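You operate a simulated robot arm through the tools that you are given. There is no shell and no other tool.

The job below is to be done with a simulated robot arm. You get a single attempt, and the scene is never put back.

## Task
Lock the hanger, pull out both struck stop buttons and reset the line.
Fine: lock first; the mode switch ends at OFF and the ready lamp green.

It is judged by the outcome, as a careful person would: the job done as asked, and still so three seconds after it is handed in. It fails if anything else is knocked over, pushed out of place, dropped, spilled or broken.

## Robot
A 6-joint arm with a two-finger gripper, fixed in place. Base frame: the origin is at the foot of the arm, x ahead of it, y to its left, z up. Lengths are in m, angles in degrees, forces in N, time in s.
Its first joint turns from -166.0 to 166.0 degrees. Payload 2.45 kg.
The tool frame sits at the grasp point between the pads (the TCP): z along the fingers, y along the line on which they close. The tips reach 0.02 m beyond it. The gripper opens to 0.14 m. The gripper's body begins 0.168 m behind the TCP.
Orientation is told as [roll, pitch, yaw] about the base's x, y, z axes, in that order, counted from this pose: with the fingers straight down and closing along the base's y, the tool's x points along the base's -x, its y along +y and its z along -z.

## Interface
- The arm moves only by the tool play_rows. Its argument "increments" is a list of rows, each a list of 7 numbers: the shift along the tool's x, y, z in units of 20 mm (1.0 is 20 mm), then the turn, a rotation vector about the tool's x, y, z in units of 8 degrees (1.0 is 8 degrees), then the closure, from 0 (fully open) to 1 (shut). In form: [[x, y, z, rx, ry, rz, jaw], ...]. A call has 1 to 20 rows; each row shifts and turns the commanded pose from where the row before left it, along the tool's axes as they then stand. A call with a number of a shift or a turn outside -1 to 1 is refused whole. A row lasts 0.2 s, in which the tool goes at most 0.05 m and 8.6 degrees; a call with a longer step from one row to the next is refused whole, and so is a gripper value outside its range. Where a pose cannot be reached the arm comes as near as it can. A force on the tool above 40 N (or 10 N above the force at the start of the call, whichever is more), or a blocked arm, ends the call early, and 0.2 s more pass. The fingers move at their own pace (about 0.045 m/s each) and stop on an object; they squeeze with about 42 N. The grip force told is the motor's: it shows also when the fingers shut on nothing. Time passes only in rows, and 0.2 s behind the last, so rows that do not move let the fingers close. The reply holds the time, the measured pose of the TCP, the force on the tool along the base axes, the opening and the grip force, in the units named above and with some noise, with the torque about the TCP (base axes, N m) and any sound that the robot's microphone picked up.
- Cameras (640 x 400 px; columns grow to the right, rows downward): "scene" is fixed at [0.0483, 0.6503, 1.7716]; the picture's right is [-0.54, -0.84, 0.00], its down [-0.42, 0.27, -0.86] and it looks along [0.73, -0.47, -0.50] (base axes); focal length 340 px, centre (320, 200). "wrist" rides on the gripper at [0.078, 0.011, -0.209] in the tool frame; the picture's right is [-0.14, 0.99, 0.00], its down [-0.92, -0.13, -0.37] and it looks along [-0.36, -0.05, 0.93] (tool axes); focal length 280 px, centre (320, 200). There is no depth. A picture from a camera that has moved, and an enlarged one, comes with that camera's place and axes in the base frame and with its lens.
- capture(camera): a new picture of that camera. The clock stands still meanwhile.
- zoom(camera, box): a new picture of the part [left, top, right, bottom] of that camera's present view, enlarged. The clock stands still meanwhile.
- job_done(): hands the job in; it is judged then, once.

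Nothing tells you positions but the pictures and the camera data. Unless the task says otherwise, let go and move clear before handing in.

The tools are called after "Emit:" as name(argument=value, ...) on one line, values as JSON. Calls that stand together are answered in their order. play_rows: Moves the arm, as the interface text tells. Its arguments: {"type":"object","properties":{"increments":{"type":"array"}},"required":["increments"]} The other tools are called the same way: capture (camera) takes a picture; zoom (camera, box) takes an enlarged picture of a part of a camera's view; job_done () hands the job in.

At the start:

```text
t: 0.0
eef_pos: [0.5618, -0.0693, 1.4388]
orientation: [0.0, 0.0, 0.0]
contact_force: [-0.1, 0.5, 0.5]
ft_torque: [-0.02, 0.01, 0.02]
grip_width: 0.1399
gripper_force: 0.0
```

scene: 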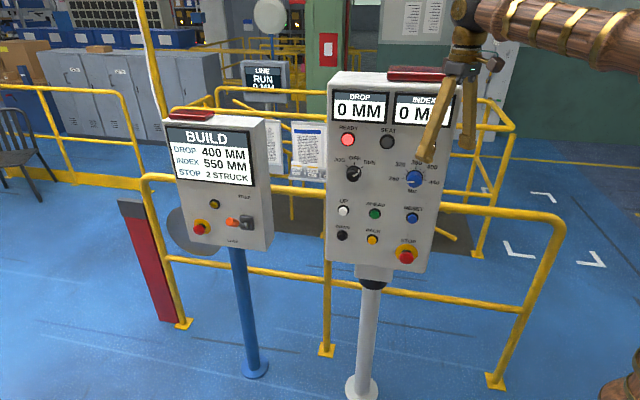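
wrist: 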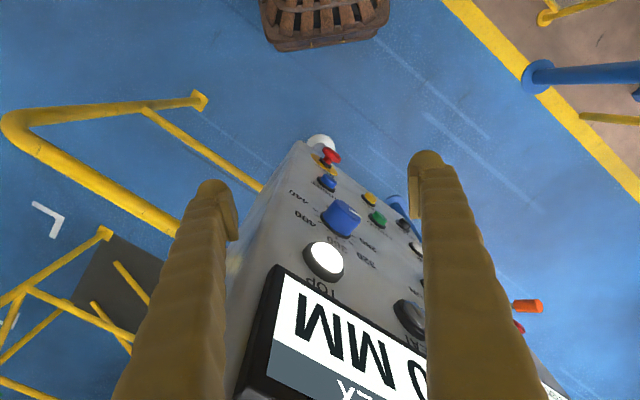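

I see two control boxes on posts: a left "BUILD" panel with a stop button and an orange lever, and a right main panel with lamps, a mode switch and a stop. I'll zoom in to read the labels and find positions.

Emit:
zoom(camera="scene", box=[320, 60, 480, 160])

Emit:
zoom(camera="scene", box=[310, 140, 470, 280])

Emit:
zoom(camera="scene", box=[150, 100, 290, 260])

Emit:
zoom(camera="scene", box=[220, 40, 340, 190])

```text
4.00 times, centred on (400, 110) of scene
camera zoom: at [0.0483, 0.6503, 1.7716], right [-0.54, -0.84, 0.0], down [-0.42, 0.27, -0.86], along [0.73, -0.47, -0.5], focal length 1361 px, centre (0, 560)
```

zoom: 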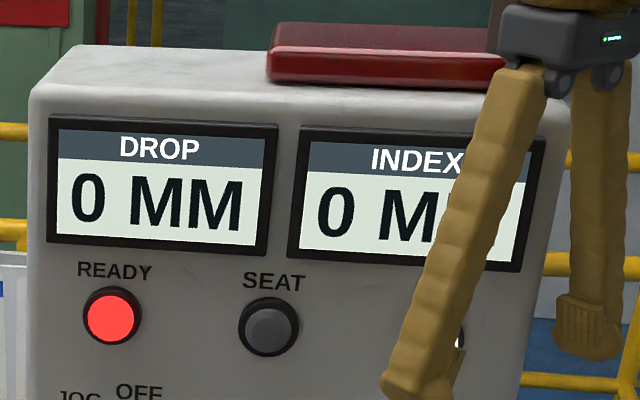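

```text
2.86 times, centred on (390, 210) of scene
camera zoom: at [0.0483, 0.6503, 1.7716], right [-0.54, -0.84, 0.0], down [-0.42, 0.27, -0.86], along [0.73, -0.47, -0.5], focal length 972 px, centre (120, 171)
```

zoom: 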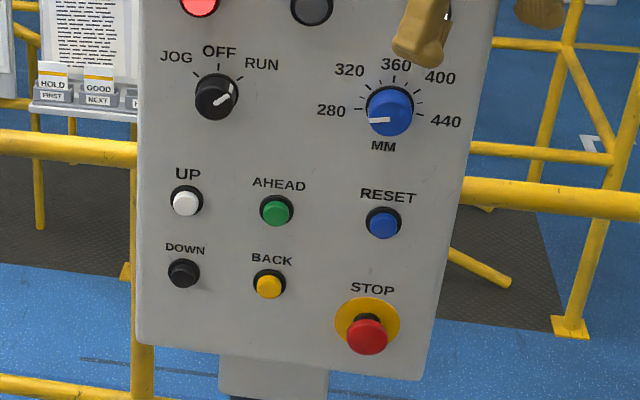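

```text
2.50 times, centred on (220, 180) of scene
camera zoom: at [0.0483, 0.6503, 1.7716], right [-0.54, -0.84, 0.0], down [-0.42, 0.27, -0.86], along [0.73, -0.47, -0.5], focal length 851 px, centre (570, 250)
```

zoom: 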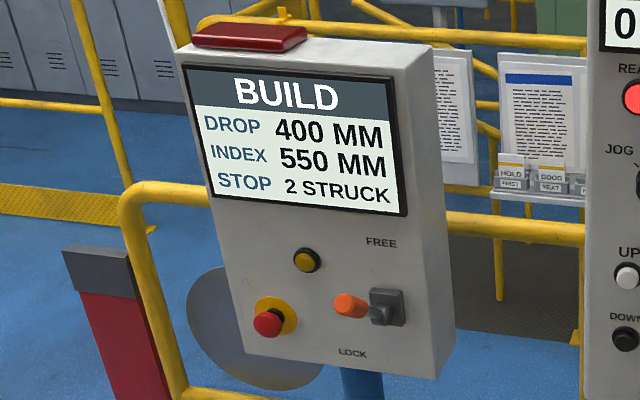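

```text
2.67 times, centred on (280, 115) of scene
camera zoom: at [0.0483, 0.6503, 1.7716], right [-0.54, -0.84, 0.0], down [-0.42, 0.27, -0.86], along [0.73, -0.47, -0.5], focal length 907 px, centre (427, 427)
```

zoom: 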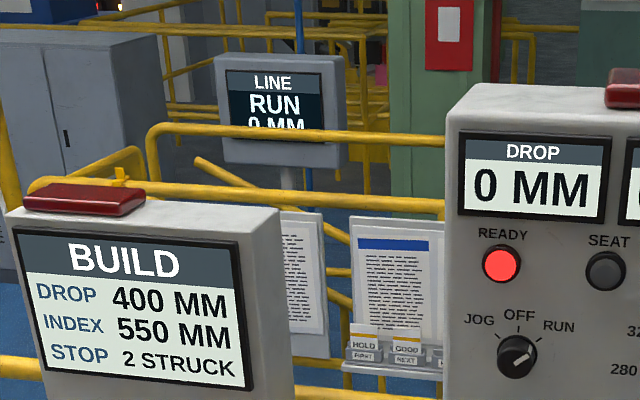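

The two panels appear to face the scene camera, the right one near (0.64, -0.05) and the left one near (1.04, 0.37). The gripper is close to the right panel, so I'll back off in -x first and look again.

Emit:
play_rows(increments=[[1, 0, 0, 0, 0, 0, 0], [1, 0, 0, 0, 0, 0, 0], [1, 0, 0, 0, 0, 0, 0], [1, 0, 0, 0, 0, 0, 0], [1, 0, 0, 0, 0, 0, 0], [0, 0, 0, 0, 0, 0, 0]])

Emit:
capture(camera="wrist")

Emit:
capture(camera="scene")

```text
t: 1.4
eef_pos: [0.4623, -0.0712, 1.4396]
orientation: [-0.1, 0.0, 0.0]
contact_force: [0.9, -0.2, -0.7]
ft_torque: [-0.03, -0.01, -0.02]
grip_width: 0.1398
gripper_force: 0.1
```

```text
taken
camera wrist: at [0.3835, -0.0603, 1.6486], right [0.14, 0.99, 0.0], down [0.92, -0.13, 0.37], along [0.36, -0.05, -0.93], focal length 280 px, centre (320, 200)
```

wrist: 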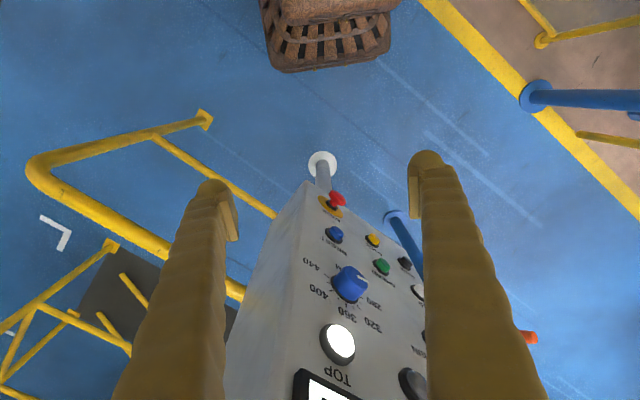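

```text
taken
```

scene: 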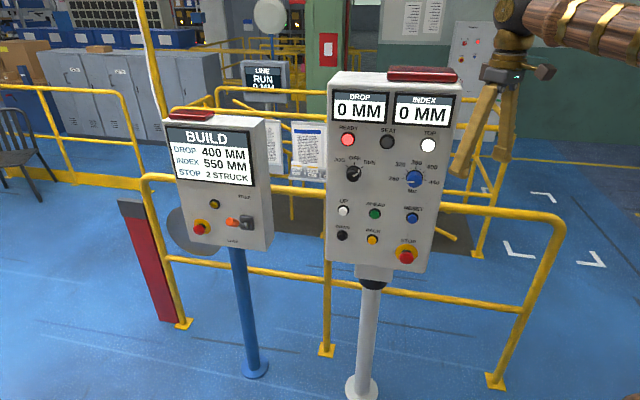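

Both panels show clearly now. I'll check the other possible panels in the background and the instruction sheet before moving.

Emit:
zoom(camera="scene", box=[440, 10, 520, 60])

Emit:
zoom(camera="scene", box=[265, 115, 335, 185])

Emit:
zoom(camera="scene", box=[185, 190, 265, 250])

Emit:
zoom(camera="scene", box=[325, 120, 465, 275])

Emit:
zoom(camera="scene", box=[335, 150, 375, 190])

Emit:
zoom(camera="scene", box=[240, 0, 360, 100])

```text
8.00 times, centred on (480, 35) of scene
camera zoom: at [0.0483, 0.6503, 1.7716], right [-0.54, -0.84, 0.0], down [-0.42, 0.27, -0.86], along [0.73, -0.47, -0.5], focal length 2722 px, centre (-960, 1520)
```

zoom: 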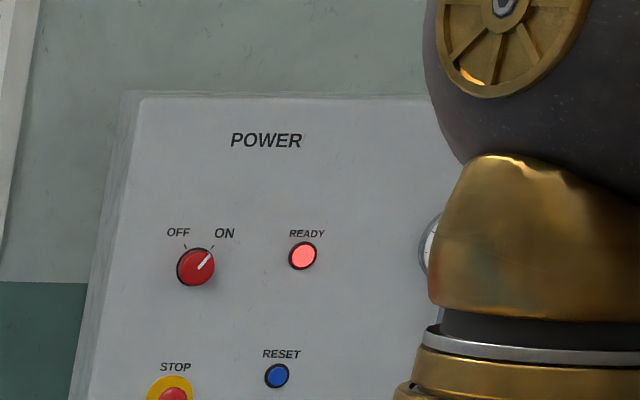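

```text
5.71 times, centred on (300, 150) of scene
camera zoom: at [0.0483, 0.6503, 1.7716], right [-0.54, -0.84, 0.0], down [-0.42, 0.27, -0.86], along [0.73, -0.47, -0.5], focal length 1944 px, centre (434, 486)
```

zoom: 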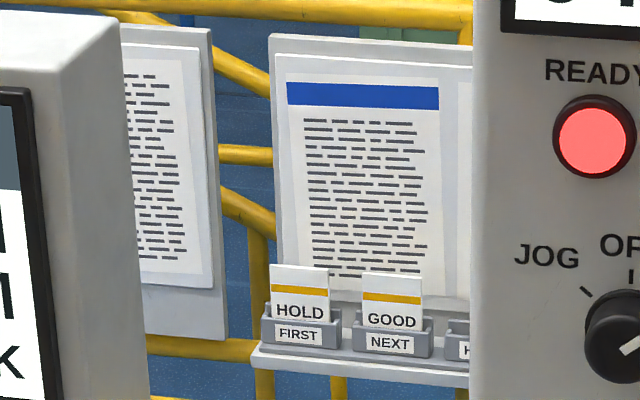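

```text
6.67 times, centred on (225, 220) of scene
camera zoom: at [0.0483, 0.6503, 1.7716], right [-0.54, -0.84, 0.0], down [-0.42, 0.27, -0.86], along [0.73, -0.47, -0.5], focal length 2268 px, centre (953, 67)
```

zoom: 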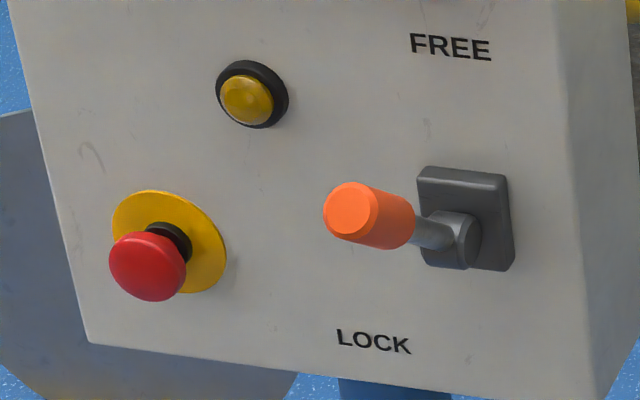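

```text
2.58 times, centred on (395, 198) of scene
camera zoom: at [0.0483, 0.6503, 1.7716], right [-0.54, -0.84, 0.0], down [-0.42, 0.27, -0.86], along [0.73, -0.47, -0.5], focal length 878 px, centre (126, 206)
```

zoom: 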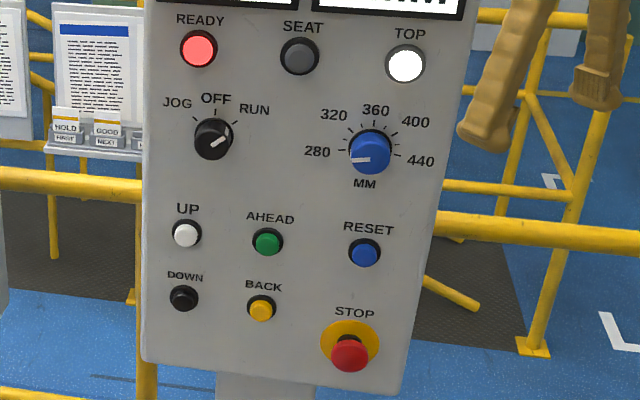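

```text
10.00 times, centred on (355, 170) of scene
camera zoom: at [0.0483, 0.6503, 1.7716], right [-0.54, -0.84, 0.0], down [-0.42, 0.27, -0.86], along [0.73, -0.47, -0.5], focal length 3403 px, centre (-30, 500)
```

zoom: 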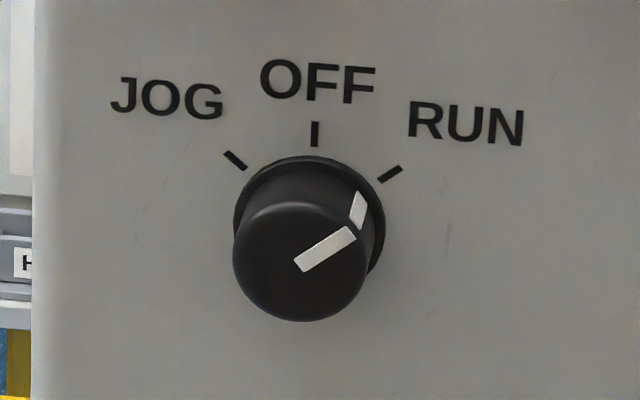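

```text
4.00 times, centred on (300, 50) of scene
camera zoom: at [0.0483, 0.6503, 1.7716], right [-0.54, -0.84, 0.0], down [-0.42, 0.27, -0.86], along [0.73, -0.47, -0.5], focal length 1361 px, centre (400, 800)
```

zoom: 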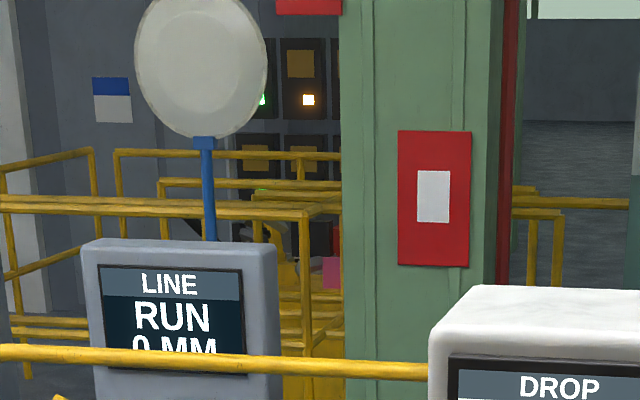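

The BUILD panel has the FREE/LOCK lever and one stop; the right panel holds the mode switch, RESET and the other stop. A distant POWER panel has its own stop, apparently out of reach. I'll move the arm left, clear of the right panel, so I can turn the tool horizontal.

Emit:
play_rows(increments=[[0, 1, 0, 0, 0, 0, 0], [0, 1, 0, 0, 0, 0, 0], [0, 1, 0, 0, 0, 0, 0], [0, 1, 0, 0, 0, 0, 0], [-0.3, 1, 0, 0, 0, 0, 0], [-0.3, 1, 0, 0, 0, 0, 0], [-0.3, 1, 0, 0, 0, 0, 0], [-0.3, 1, 0, 0, 0, 0, 0], [-0.3, 1, 0, 0, 0, 0, 0], [-0.3, 1, 0, 0, 0, 0, 0], [-0.3, 1, 0, 0, 0, 0, 0], [-0.3, 1, 0, 0, 0, 0, 0], [-0.3, 1, 0, 0, 0, 0, 0], [-0.3, 1, 0, 0, 0, 0, 0], [-0.3, 1, 0, 0, 0, 0, 0], [-0.3, 1, 0, 0, 0, 0, 0], [-0.3, 1, 0, 0, 0, 0, 0], [-0.3, 1, 0, 0, 0, 0, 0], [0, 0, 0, 0, 0, 0, 0]])

Emit:
zoom(camera="scene", box=[430, 20, 530, 82])

Emit:
capture(camera="wrist")

Emit:
capture(camera="scene")

```text
t: 5.4
eef_pos: [0.545, 0.2896, 1.4387]
orientation: [-0.1, 0.0, -0.1]
contact_force: [0.0, -0.5, 0.2]
ft_torque: [-0.02, 0.04, -0.02]
grip_width: 0.14
gripper_force: 0.0
```

```text
6.40 times, centred on (480, 51) of scene
camera zoom: at [0.0483, 0.6503, 1.7716], right [-0.54, -0.84, 0.0], down [-0.42, 0.27, -0.86], along [0.73, -0.47, -0.5], focal length 2178 px, centre (-704, 1154)
```

zoom: 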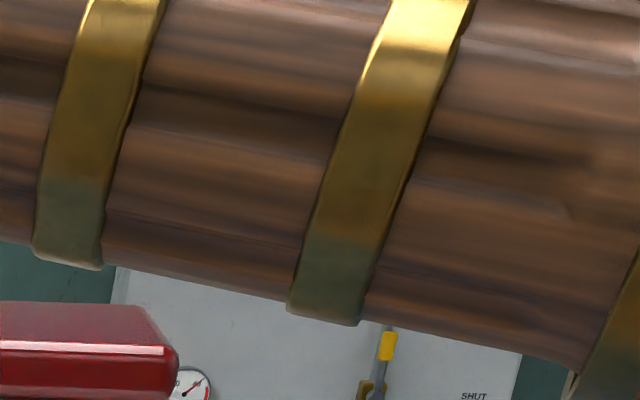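

```text
taken
camera wrist: at [0.4667, 0.3004, 1.6477], right [0.14, 0.99, 0.0], down [0.92, -0.13, 0.37], along [0.37, -0.05, -0.93], focal length 280 px, centre (320, 200)
```

wrist: 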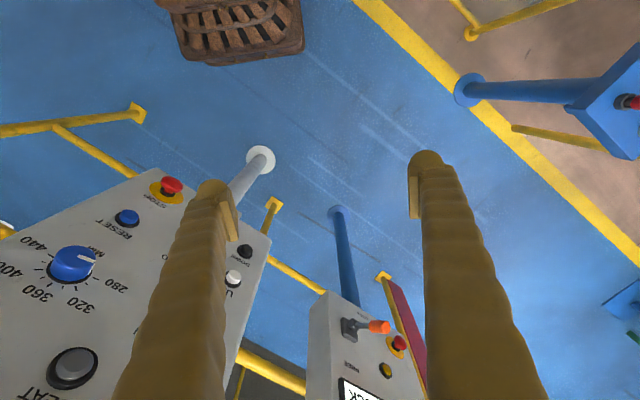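

```text
taken
```

scene: 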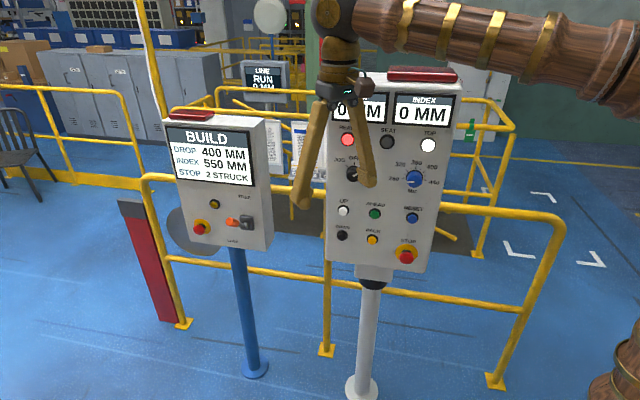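

From here the left panel is visible between the fingers, and a further blue stand with a red button appears at the upper right. I'll zoom in on it, since it may be one of the stops.

Emit:
zoom(camera="wrist", box=[540, 40, 640, 160])

Emit:
zoom(camera="wrist", box=[290, 280, 430, 400])

Emit:
zoom(camera="wrist", box=[560, 260, 640, 360])

Emit:
zoom(camera="wrist", box=[0, 160, 270, 400])

```text
3.33 times, centred on (590, 100) of wrist
camera zoom: at [0.4667, 0.3004, 1.6477], right [0.14, 0.99, 0.0], down [0.92, -0.13, 0.37], along [0.37, -0.05, -0.93], focal length 935 px, centre (-580, 533)
```

zoom: 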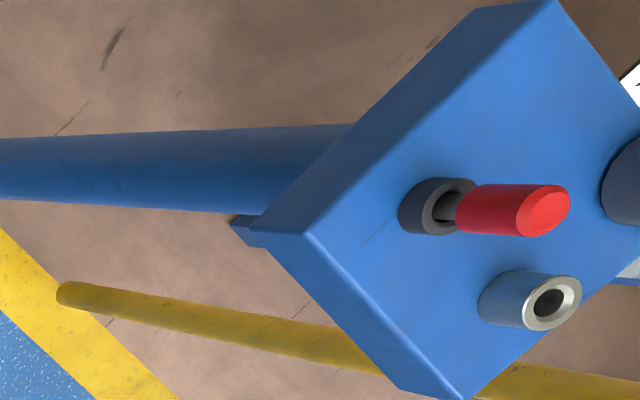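

```text
3.33 times, centred on (360, 340) of wrist
camera zoom: at [0.4667, 0.3004, 1.6477], right [0.14, 0.99, 0.0], down [0.92, -0.13, 0.37], along [0.37, -0.05, -0.93], focal length 935 px, centre (187, -267)
```

zoom: 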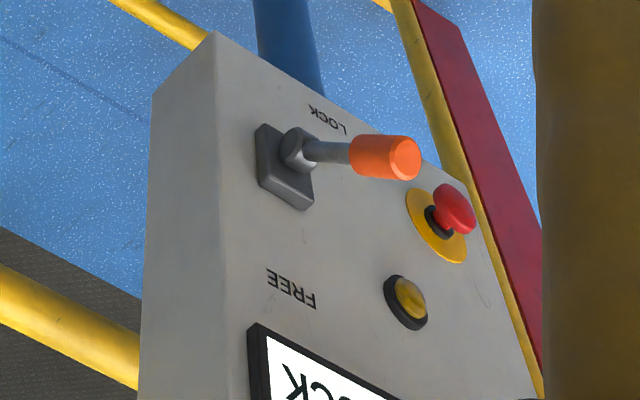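

```text
4.00 times, centred on (600, 310) of wrist
camera zoom: at [0.4667, 0.3004, 1.6477], right [0.14, 0.99, 0.0], down [0.92, -0.13, 0.37], along [0.37, -0.05, -0.93], focal length 1122 px, centre (-800, -240)
```

zoom: 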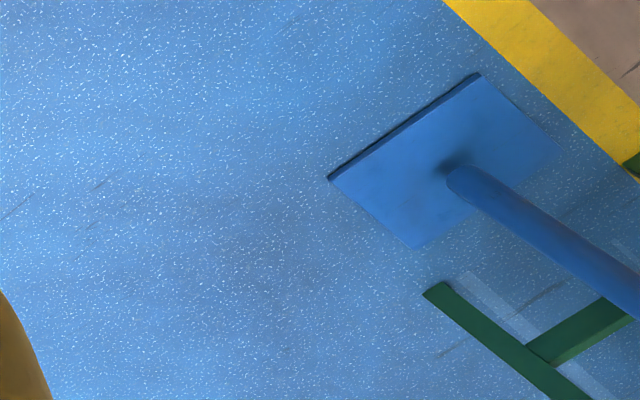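

```text
1.67 times, centred on (135, 280) of wrist
camera zoom: at [0.4667, 0.3004, 1.6477], right [0.14, 0.99, 0.0], down [0.92, -0.13, 0.37], along [0.37, -0.05, -0.93], focal length 467 px, centre (628, 67)
```

zoom: 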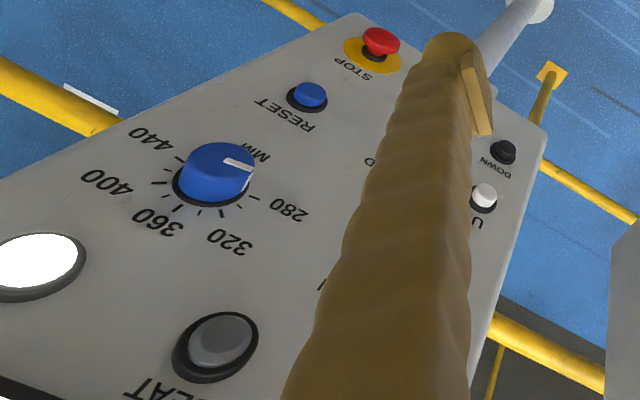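

The lever on the BUILD panel appears to point outward and up (FREE side), with LOCK below, so it should be pressed down. I put its tip near (1.03, 0.38, 1.13) and the left stop near (1.25, 0.45, 0.99). I'll pitch the tool up for a better look.

Emit:
play_rows(increments=[[0, 0, 0, 0, -1, 0, 0], [0, 0, 0, 0, -1, 0, 0], [0, 0, 0, 0, -1, 0, 0], [0, 0, 0, 0, -1, 0, 0], [0, 0, 0, 0, -1, 0, 0], [0, 0, 0, 0, -1, 0, 0], [0, 0, 0, 0, -1, 0, 0], [0, 0, 0, 0, -1, 0, 0], [0, 0, 0, 0, 0, 0, 0]])

Emit:
capture(camera="wrist")

Emit:
capture(camera="scene")

```text
t: 7.4
eef_pos: [0.545, 0.2916, 1.4392]
orientation: [0.2, -64.1, 0.0]
contact_force: [0.3, -0.5, -0.5]
ft_torque: [0.02, 0.02, -0.01]
grip_width: 0.14
gripper_force: 0.2
```

```text
taken
camera wrist: at [0.3226, 0.3007, 1.4609], right [0.06, 0.99, 0.12], down [0.07, -0.13, 0.99], along [1.0, -0.05, -0.08], focal length 280 px, centre (320, 200)
```

wrist: 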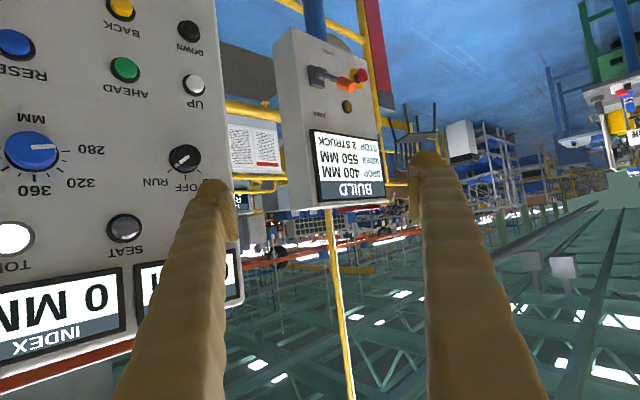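

```text
taken
```

scene: 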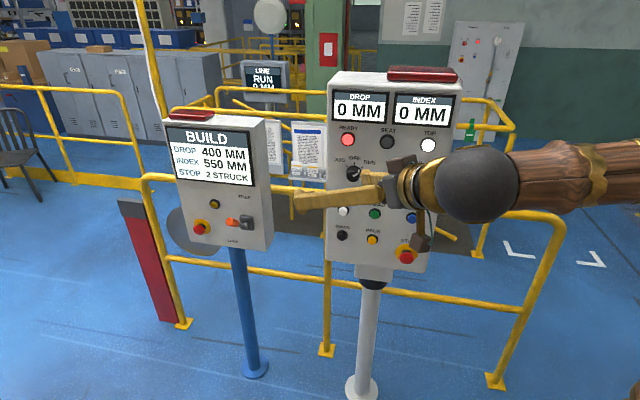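

The wrist picture is now upside down but shows both panels well. I'll zoom in for geometry and look at the POWER panel's stop.

Emit:
zoom(camera="wrist", box=[270, 20, 400, 220])

Emit:
zoom(camera="scene", box=[440, 20, 530, 140])

Emit:
zoom(camera="wrist", box=[0, 0, 250, 400])

```text
2.00 times, centred on (335, 120) of wrist
camera zoom: at [0.3226, 0.3007, 1.4609], right [0.06, 0.99, 0.12], down [0.07, -0.13, 0.99], along [1.0, -0.05, -0.08], focal length 561 px, centre (290, 360)
```

zoom: 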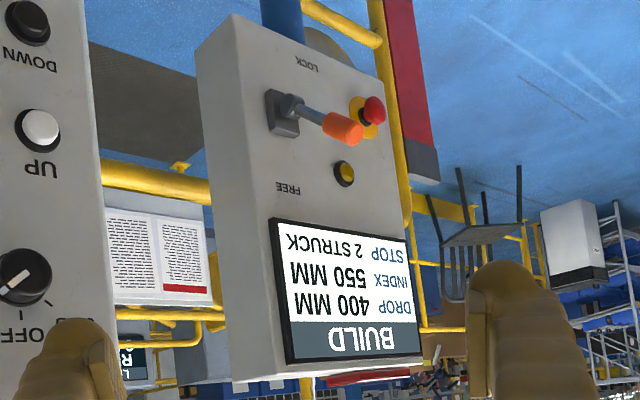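

```text
3.33 times, centred on (485, 80) of scene
camera zoom: at [0.0483, 0.6503, 1.7716], right [-0.54, -0.84, 0.0], down [-0.42, 0.27, -0.86], along [0.73, -0.47, -0.5], focal length 1134 px, centre (-230, 600)
```

zoom: 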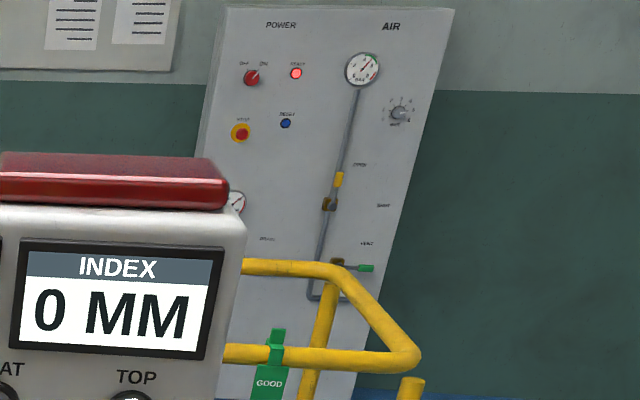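

```text
1.00 times, centred on (125, 200) of wrist (not enlarged: the box is as wide or as high as the picture)
camera zoom: at [0.3226, 0.3007, 1.4609], right [0.06, 0.99, 0.12], down [0.07, -0.13, 0.99], along [1.0, -0.05, -0.08], focal length 280 px, centre (515, 200)
```

zoom: 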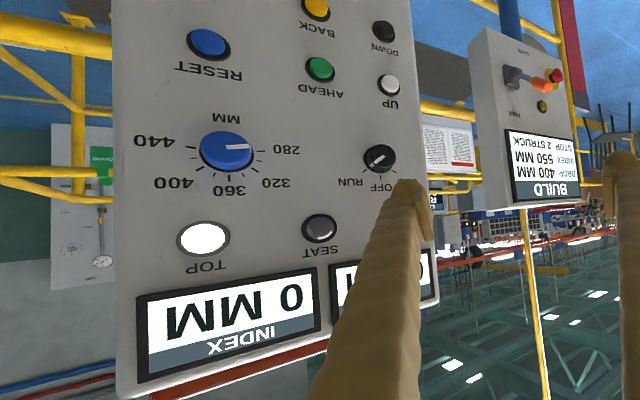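

The third panel is on a far wall, so the two struck stops are on these two panels. The lever hub is about (1.108, 0.308, 1.036) with the tip angled up and out. I'll close the fingers and move toward a point above the lever to push it down.

Emit:
play_rows(increments=[[0, 0.18, 0.9, 0, 0, 0, 1], [0, 0.18, 0.9, 0, 0, 0, 1], [0, 0.18, 0.9, 0, 0, 0, 1], [0, 0.18, 0.9, 0, 0, 0, 1], [0, 0.18, 0.9, 0, 0, 0, 1], [0, 0.18, 0.9, 0, 0, 0, 1], [0, 0.18, 0.9, 0, 0, 0, 1], [0, 0.18, 0.9, 0, 0, 0, 1], [0, 0.18, 0.9, 0, 0, 0, 1], [0, 0.18, 0.9, 0, 0, 0, 1], [0, 0.18, 0.9, 0, 0, 0, 1], [0, 0.18, 0.9, 0, 0, 0, 1], [0, 0.18, 0.9, 0, 0, 0, 1], [0, 0.18, 0.9, 0, 0, 0, 1], [0, 0.18, 0.9, 0, 0, 0, 1], [0, 0.18, 0.9, 0, 0, 0, 1], [0, 0.18, 0.9, 0, 0, 0, 1], [0, 0.18, 0.9, 0, 0, 0, 1], [0, 0, 0, 0, 0, 0, 1]])

Emit:
capture(camera="wrist")

Emit:
capture(camera="scene")

```text
t: 11.4
eef_pos: [0.838, 0.3567, 1.2995]
orientation: [0.0, -64.0, 0.0]
contact_force: [0.8, -0.2, 0.5]
ft_torque: [0.02, 0.02, 0.0]
grip_width: 0.0
gripper_force: 29.8
```

```text
taken
camera wrist: at [0.6157, 0.3662, 1.3201], right [0.06, 0.99, 0.12], down [0.07, -0.13, 0.99], along [1.0, -0.05, -0.08], focal length 280 px, centre (320, 200)
```

wrist: 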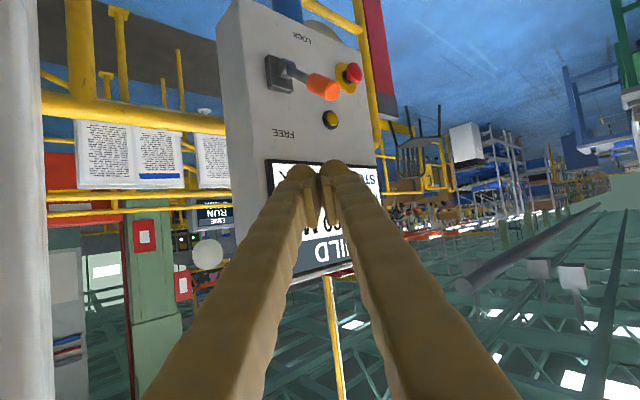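

```text
taken
```

scene: 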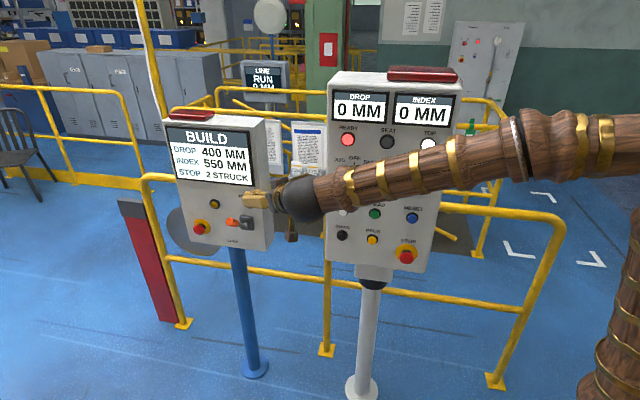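

The approach is clear, with the lever and the left stop visible just beyond the closed fingers. I'll zoom to refine the positions.

Emit:
zoom(camera="wrist", box=[220, 10, 380, 150])

Emit:
zoom(camera="scene", box=[170, 170, 290, 260])

```text
2.86 times, centred on (300, 80) of wrist
camera zoom: at [0.6157, 0.3662, 1.3201], right [0.06, 0.99, 0.12], down [0.07, -0.13, 0.99], along [1.0, -0.05, -0.08], focal length 801 px, centre (377, 543)
```

zoom: 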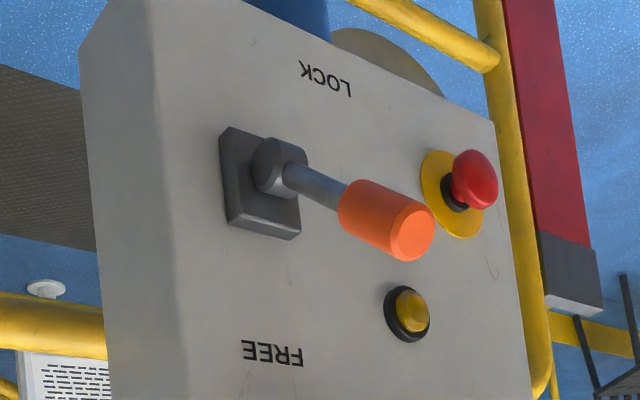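

```text
4.44 times, centred on (230, 215) of scene
camera zoom: at [0.0483, 0.6503, 1.7716], right [-0.54, -0.84, 0.0], down [-0.42, 0.27, -0.86], along [0.73, -0.47, -0.5], focal length 1512 px, centre (720, 133)
```

zoom: 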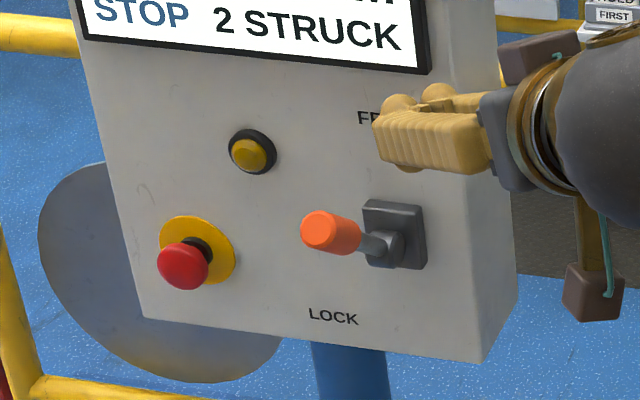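

Lever tip cap is at about (1.03, 0.385, 1.127), angled roughly 41° up. I'll move the closed fingertips to just above the handle.

Emit:
play_rows(increments=[[0.064, 0.089, 0.958, 0, 0, 0, 1], [0.064, 0.089, 0.958, 0, 0, 0, 1], [0.064, 0.089, 0.958, 0, 0, 0, 1], [0.064, 0.089, 0.958, 0, 0, 0, 1], [0.064, 0.089, 0.958, 0, 0, 0, 1], [0.064, 0.089, 0.958, 0, 0, 0, 1], [0.064, 0.089, 0.958, 0, 0, 0, 1], [0.064, 0.089, 0.958, 0, 0, 0, 1], [0.064, 0.089, 0.958, 0, 0, 0, 1], [0.064, 0.089, 0.958, 0, 0, 0, 1], [0.064, 0.089, 0.958, 0, 0, 0, 1], [0.064, 0.089, 0.958, 0, 0, 0, 1], [0, 0, 0, 0, 0, 0, 1]])

Emit:
zoom(camera="wrist", box=[160, 0, 480, 200])

Emit:
zoom(camera="scene", box=[170, 170, 290, 260])

```text
t: 14.2
eef_pos: [1.0369, 0.3786, 1.1833]
orientation: [0.1, -64.0, 0.1]
contact_force: [-0.5, 0.4, 0.7]
ft_torque: [0.02, 0.01, 0.01]
grip_width: 0.0
gripper_force: 29.6
```

```text
2.00 times, centred on (320, 100) of wrist
camera zoom: at [0.8147, 0.3882, 1.2051], right [0.06, 0.99, 0.12], down [0.07, -0.13, 0.99], along [1.0, -0.05, -0.08], focal length 561 px, centre (320, 400)
```

zoom: 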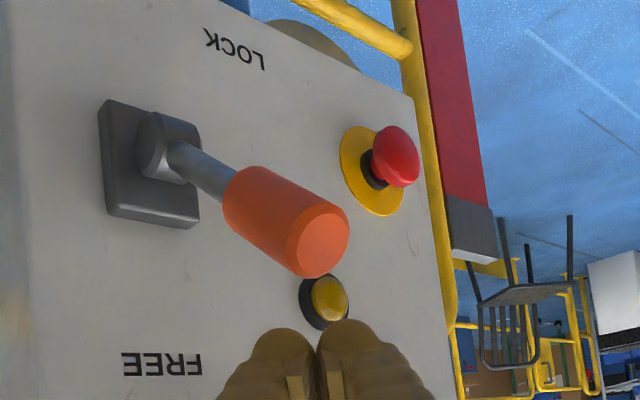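

```text
4.44 times, centred on (230, 215) of scene
camera zoom: at [0.0483, 0.6503, 1.7716], right [-0.54, -0.84, 0.0], down [-0.42, 0.27, -0.86], along [0.73, -0.47, -0.5], focal length 1512 px, centre (720, 133)
```

zoom: 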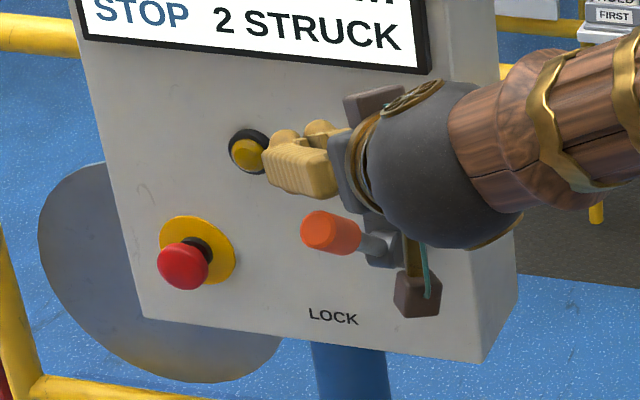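

The fingers sit just above the handle. I'll press straight down along base -z in small steps and watch the force.

Emit:
play_rows(increments=[[0.45, -0.1, 0.219, 0, 0, 0, 1], [0.45, -0.1, 0.219, 0, 0, 0, 1], [0.45, -0.1, 0.219, 0, 0, 0, 1], [0.45, 0, 0.219, 0, 0, 0, 1], [0.45, 0, 0.219, 0, 0, 0, 1], [0.45, 0, 0.219, 0, 0, 0, 1], [0.45, 0, 0.219, 0, 0, 0, 1], [0.45, 0, 0.219, 0, 0, 0, 1]])

Emit:
zoom(camera="wrist", box=[160, 0, 480, 200])

Emit:
zoom(camera="scene", box=[170, 170, 290, 260])

```text
t: 16.0
eef_pos: [1.0374, 0.3703, 1.1022]
orientation: [0.0, -63.9, 0.0]
contact_force: [0.4, 0.7, 0.2]
ft_torque: [-0.03, 0.01, 0.01]
grip_width: 0.0
gripper_force: 29.8
```

```text
2.00 times, centred on (320, 100) of wrist
camera zoom: at [0.8149, 0.3806, 1.1238], right [0.06, 0.99, 0.12], down [0.07, -0.13, 0.99], along [1.0, -0.05, -0.08], focal length 561 px, centre (320, 400)
```

zoom: 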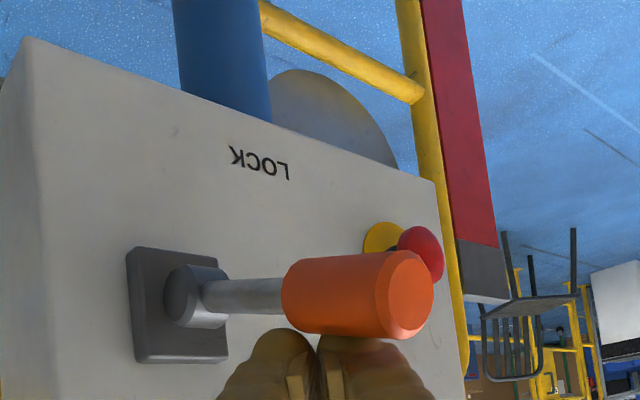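

```text
4.44 times, centred on (230, 215) of scene
camera zoom: at [0.0483, 0.6503, 1.7716], right [-0.54, -0.84, 0.0], down [-0.42, 0.27, -0.86], along [0.73, -0.47, -0.5], focal length 1512 px, centre (720, 133)
```

zoom: 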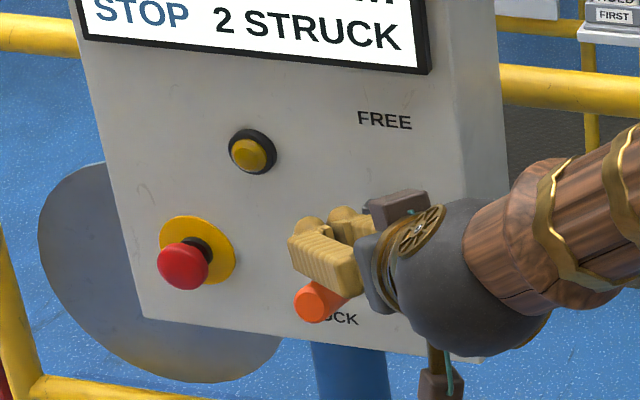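

The lever is moving down easily and is near horizontal. I'll keep pressing down.

Emit:
play_rows(increments=[[0.45, 0, 0.219, 0, 0, 0, 1], [0.45, 0, 0.219, 0, 0, 0, 1], [0.45, 0, 0.219, 0, 0, 0, 1], [0.45, 0, 0.219, 0, 0, 0, 1], [0.45, 0, 0.219, 0, 0, 0, 1], [0.45, 0, 0.219, 0, 0, 0, 1], [0.45, 0, 0.219, 0, 0, 0, 1], [0.3, 0, 0.146, 0, 0, 0, 1], [0.3, 0, 0.146, 0, 0, 0, 1]])

Emit:
zoom(camera="wrist", box=[160, 0, 480, 200])

Emit:
zoom(camera="scene", box=[150, 100, 290, 290])

```text
t: 18.0
eef_pos: [1.0357, 0.3717, 1.0209]
orientation: [0.1, -64.1, 0.0]
contact_force: [0.2, 0.0, 11.5]
ft_torque: [-0.1, -0.06, 0.02]
grip_width: 0.0002
gripper_force: 29.2
```

```text
2.00 times, centred on (320, 100) of wrist
camera zoom: at [0.8139, 0.3813, 1.0416], right [0.06, 0.99, 0.12], down [0.07, -0.13, 0.99], along [1.0, -0.05, -0.08], focal length 561 px, centre (320, 400)
```

zoom: 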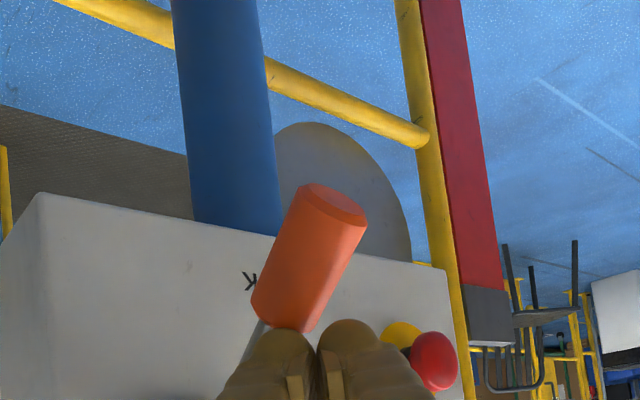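

```text
2.11 times, centred on (220, 195) of scene
camera zoom: at [0.0483, 0.6503, 1.7716], right [-0.54, -0.84, 0.0], down [-0.42, 0.27, -0.86], along [0.73, -0.47, -0.5], focal length 716 px, centre (530, 210)
```

zoom: 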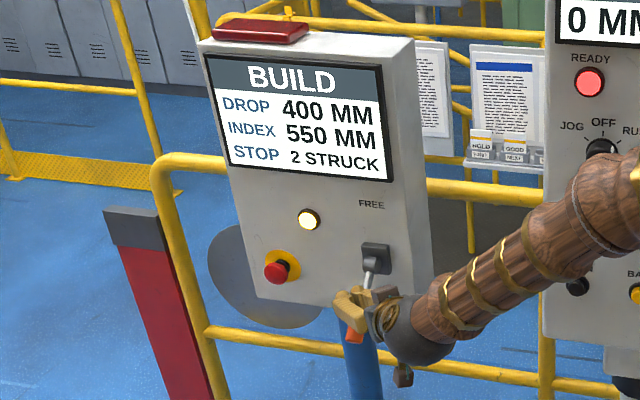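

The lever is down and the lamp on the BUILD panel has lit, which indicates locked. The force shows the end stop, so I'll nudge slightly, lift off and back away to check it holds.

Emit:
play_rows(increments=[[0.15, 0, 0.07, 0, 0, 0, 1], [0, 0, 0, 0, 0, 0, 1], [-0.45, 0, -0.219, 0, 0, 0, 1], [-0.9, 0, -0.438, 0, 0, 0, 1], [-0.9, 0, -0.438, 0, 0, 0, 1], [-0.9, 0, -0.438, 0, 0, 0, 0.5], [-0.9, 0, -0.438, 0, 0, 0, 0.5], [0, 0, -1, 0, 0, 0, 0.5], [0, 0, -1, 0, 0, 0, 0.5], [0, 0, -1, 0, 0, 0, 0.5], [0, 0, -1, 0, 0, 0, 0.5], [0, 0, -1, 0, 0, 0, 0.5], [0, 0, 0, 0, 0, 0, 0.5]])

Emit:
capture(camera="wrist")

Emit:
zoom(camera="scene", box=[150, 100, 290, 290])

```text
t: 18.5
eef_pos: [1.0371, 0.3708, 1.0212]
orientation: [0.2, -64.3, -0.2]
contact_force: [1.1, -0.7, 6.9]
ft_torque: [-0.04, -0.11, 0.0]
grip_width: 0.0001
gripper_force: 29.6
stopped in row 2: the force on the tool passed its limit at 41 N (the readings are from after the stop); the commanded pose is now the measured one
```

```text
taken
camera wrist: at [0.8155, 0.3815, 1.041], right [0.06, 0.99, 0.13], down [0.07, -0.13, 0.99], along [1.0, -0.05, -0.07], focal length 280 px, centre (320, 200)
```

wrist: 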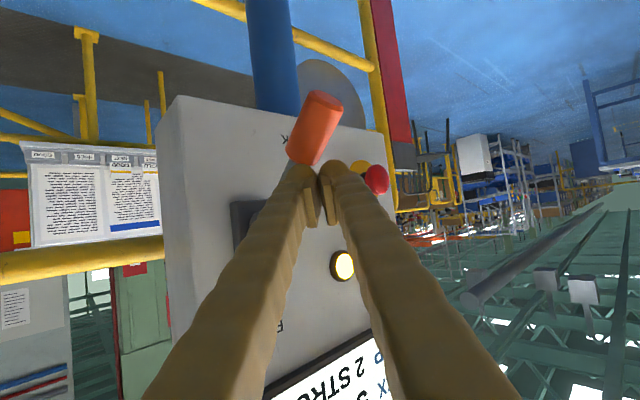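

```text
2.11 times, centred on (220, 195) of scene
camera zoom: at [0.0483, 0.6503, 1.7716], right [-0.54, -0.84, 0.0], down [-0.42, 0.27, -0.86], along [0.73, -0.47, -0.5], focal length 716 px, centre (530, 210)
```

zoom: 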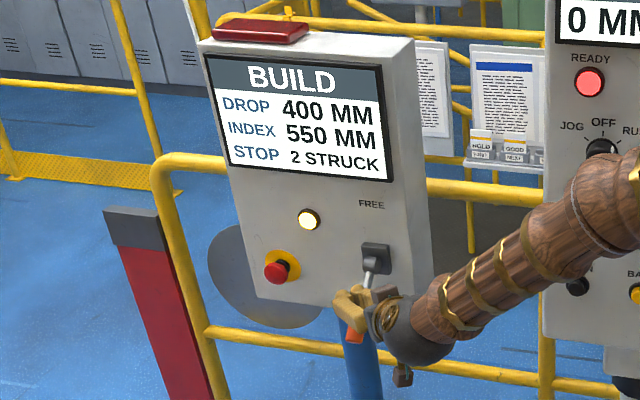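

The lever is hard against its stop. I'll lift straight up and back off.

Emit:
play_rows(increments=[[-0.45, 0, -0.219, 0, 0, 0, 1], [-0.9, 0, -0.438, 0, 0, 0, 1], [-0.9, 0, -0.438, 0, 0, 0, 1], [-0.9, 0, -0.438, 0, 0, 0, 1], [-0.9, 0, -0.438, 0, 0, 0, 1], [0, 0, -1, 0, 0, 0, 1], [0, 0, -1, 0, 0, 0, 1], [0, 0, -1, 0, 0, 0, 0.6], [0, 0, -1, 0, 0, 0, 0.6], [0, 0, -1, 0, 0, 0, 0.6], [0, 0, 0, 0, 0, 0, 0.6]])

Emit:
capture(camera="wrist")

Emit:
zoom(camera="scene", box=[150, 100, 290, 290])

```text
t: 20.9
eef_pos: [0.9478, 0.3705, 1.1509]
orientation: [0.3, -64.2, -0.2]
contact_force: [0.4, 0.1, -0.1]
ft_torque: [-0.04, -0.02, -0.01]
grip_width: 0.0559
gripper_force: 0.0
```

```text
taken
camera wrist: at [0.7251, 0.3808, 1.1721], right [0.06, 0.99, 0.12], down [0.07, -0.13, 0.99], along [1.0, -0.05, -0.08], focal length 280 px, centre (320, 200)
```

wrist: 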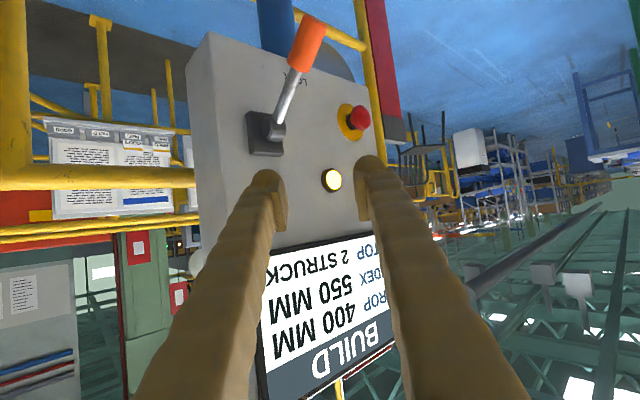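

```text
2.11 times, centred on (220, 195) of scene
camera zoom: at [0.0483, 0.6503, 1.7716], right [-0.54, -0.84, 0.0], down [-0.42, 0.27, -0.86], along [0.73, -0.47, -0.5], focal length 716 px, centre (530, 210)
```

zoom: 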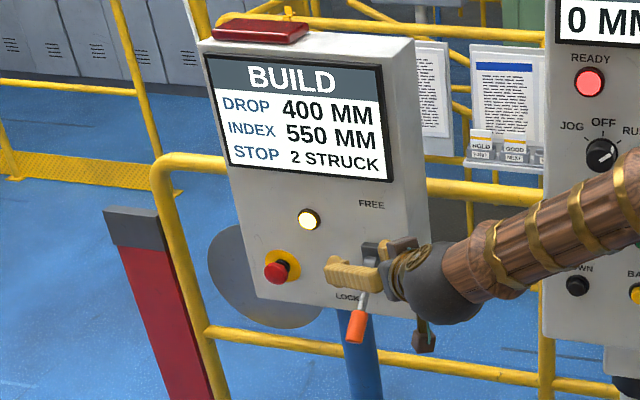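

The lever stays in LOCK and the lamp stays lit. Next is the left stop, so I'll zoom in to measure it.

Emit:
zoom(camera="wrist", box=[310, 80, 410, 160])

Emit:
zoom(camera="scene", box=[180, 205, 230, 245])

Emit:
zoom(camera="wrist", box=[160, 0, 420, 240])

```text
5.00 times, centred on (360, 120) of wrist
camera zoom: at [0.7251, 0.3808, 1.1721], right [0.06, 0.99, 0.12], down [0.07, -0.13, 0.99], along [1.0, -0.05, -0.08], focal length 1402 px, centre (120, 600)
```

zoom: 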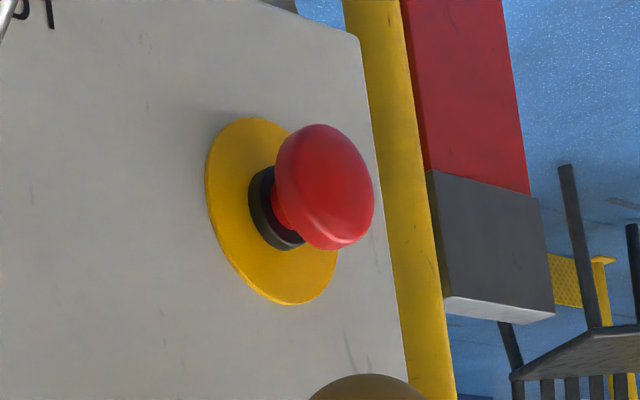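

```text
10.00 times, centred on (205, 225) of scene
camera zoom: at [0.0483, 0.6503, 1.7716], right [-0.54, -0.84, 0.0], down [-0.42, 0.27, -0.86], along [0.73, -0.47, -0.5], focal length 3403 px, centre (1470, -50)
```

zoom: 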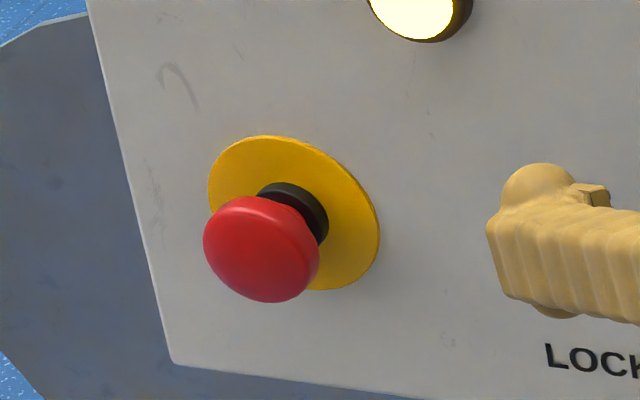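

```text
1.67 times, centred on (290, 120) of wrist
camera zoom: at [0.7251, 0.3808, 1.1721], right [0.06, 0.99, 0.12], down [0.07, -0.13, 0.99], along [1.0, -0.05, -0.08], focal length 467 px, centre (370, 333)
```

zoom: 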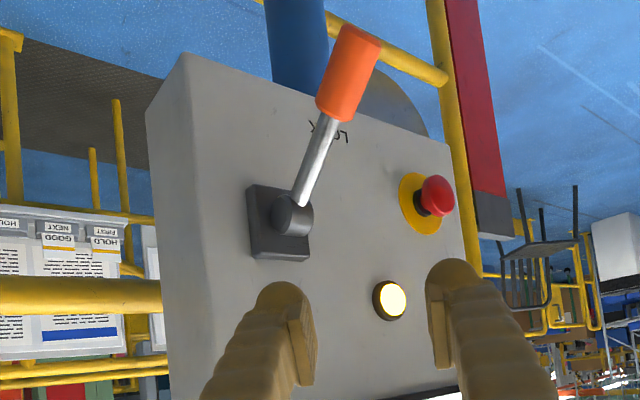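

The red mushroom head is about 45 mm wide, centred near (1.243, 0.450, 0.990), roughly 31 mm off the panel face. I'll grip it with the fingers closing vertically, so I turn the tool level, roll it 90° and then yaw toward the panel.

Emit:
play_rows(increments=[[0, 0, 0, 0, -1, 0, 0.4], [0, 0, 0, 0, -1, 0, 0.4], [0, 0, 0, 0, -1, 0, 0.4], [0, 0, 0, 0, -0.25, 0, 0.4], [0, 0, 0, 0, 0, 1, 0.4], [0, 0, 0, 0, 0, 1, 0.4], [0, 0, 0, 0, 0, 1, 0.4], [0, 0, 0, 0, 0, 1, 0.4], [0, 0, 0, 0, 0, 1, 0.4], [0, 0, 0, 0, 0, 1, 0.4], [0, 0, 0, 0, 0, 1, 0.4], [0, 0, 0, 0, 0, 1, 0.4], [0, 0, 0, 0, 0, 1, 0.4], [0, 0, 0, 0, 0, 1, 0.4], [0, 0, 0, 0, 0, 1, 0.4], [0, 0, 0, 0, 0, 0.25, 0.4], [0, 0, 0, 0, 0, 0, 0.4]])

Emit:
capture(camera="wrist")

Emit:
capture(camera="scene")

```text
t: 24.5
eef_pos: [1.0196, 0.509, 1.4329]
orientation: [78.1, -11.0, -94.5]
contact_force: [0.0, -0.2, 0.6]
ft_torque: [0.01, -0.01, -0.01]
grip_width: 0.0841
gripper_force: 0.0
out of reach, approached as far as the arm can: row 6, 7, 8, 9, 10, 11, 12, 13, 14, 15, 16
```

```text
taken
camera wrist: at [0.8253, 0.6101, 1.4712], right [0.21, 0.03, 0.98], down [-0.46, -0.88, 0.13], along [0.86, -0.47, -0.17], focal length 280 px, centre (320, 200)
```

wrist: 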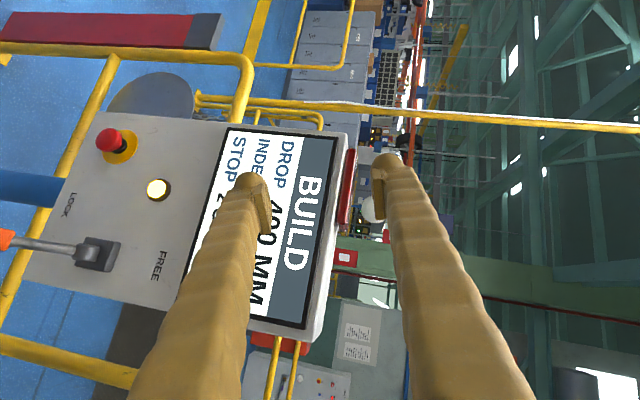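

```text
taken
```

scene: 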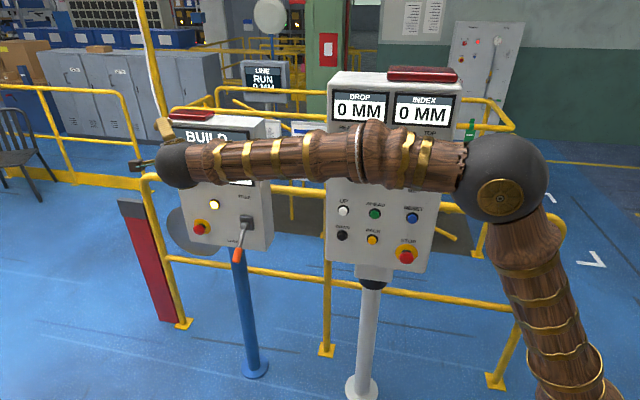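

The arm could not do the full roll there and settled at a different pose, TCP about (1.02, 0.51, 1.43), with nothing touched. I'll test with a still row and see whether the commanded pose is where it stopped.

Emit:
play_rows(increments=[[0, 0, 0, 0, 0, 0, 0.4]])

```text
t: 24.9
eef_pos: [1.0201, 0.5089, 1.4343]
orientation: [78.0, -11.0, -94.5]
contact_force: [0.2, -0.5, -0.3]
ft_torque: [-0.03, 0.0, -0.01]
grip_width: 0.084
gripper_force: 0.0
```

No out-of-reach note this time. I'll try a small test move backward along the tool axis.

Emit:
play_rows(increments=[[0, 0, -0.5, 0, 0, 0, 0.4], [0, 0, -0.5, 0, 0, 0, 0.4]])

```text
t: 25.5
eef_pos: [1.0008, 0.5113, 1.4371]
orientation: [77.7, -11.0, -94.5]
contact_force: [-0.1, 0.8, -0.1]
ft_torque: [-0.04, -0.01, 0.04]
grip_width: 0.0839
gripper_force: 0.0
```

Commands now continue from the reached pose. The orientation is already close to what I need, so I'll lower toward the stop's height.

Emit:
play_rows(increments=[[0.2, -0.88, 0.385, 0, 0, 0, 0.4], [0.2, -0.88, 0.385, 0, 0, 0, 0.4], [0.2, -0.88, 0.385, 0, 0, 0, 0.4], [0.2, -0.88, 0.385, 0, 0, 0, 0.4], [0.2, -0.88, 0.385, 0, 0, 0, 0.4], [0.2, -0.88, 0.385, 0, 0, 0, 0.4]])

Emit:
capture(camera="scene")

Emit:
capture(camera="wrist")

```text
t: 26.9
eef_pos: [1.059, 0.5314, 1.3897]
orientation: [77.2, -11.4, -94.5]
contact_force: [0.3, -0.1, 0.1]
ft_torque: [0.01, 0.04, 0.01]
grip_width: 0.0842
gripper_force: 0.1
out of reach, approached as far as the arm can: row 1, 2, 3, 4, 5, 6
```

```text
taken
```

scene: 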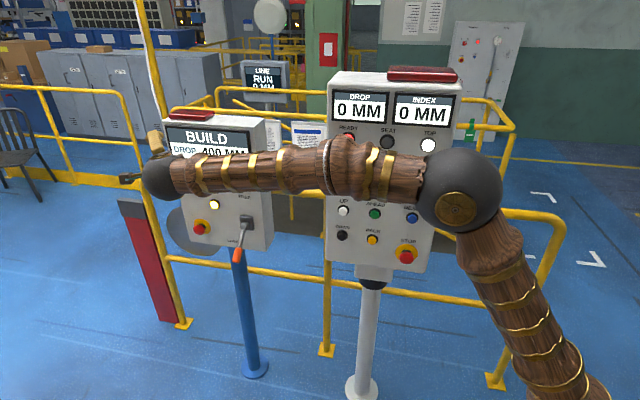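

```text
taken
camera wrist: at [0.865, 0.6354, 1.4312], right [0.23, 0.04, 0.97], down [-0.46, -0.88, 0.14], along [0.86, -0.48, -0.18], focal length 280 px, centre (320, 200)
```

wrist: 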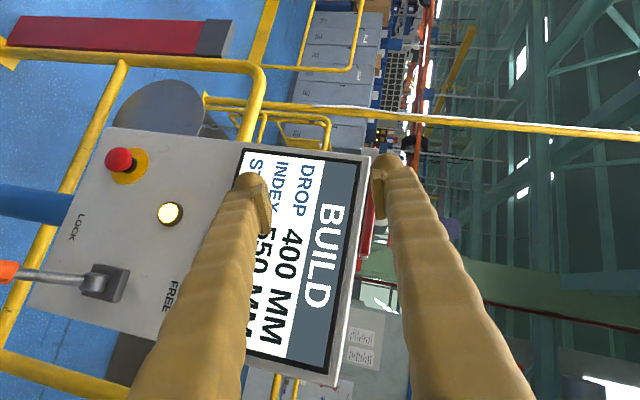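

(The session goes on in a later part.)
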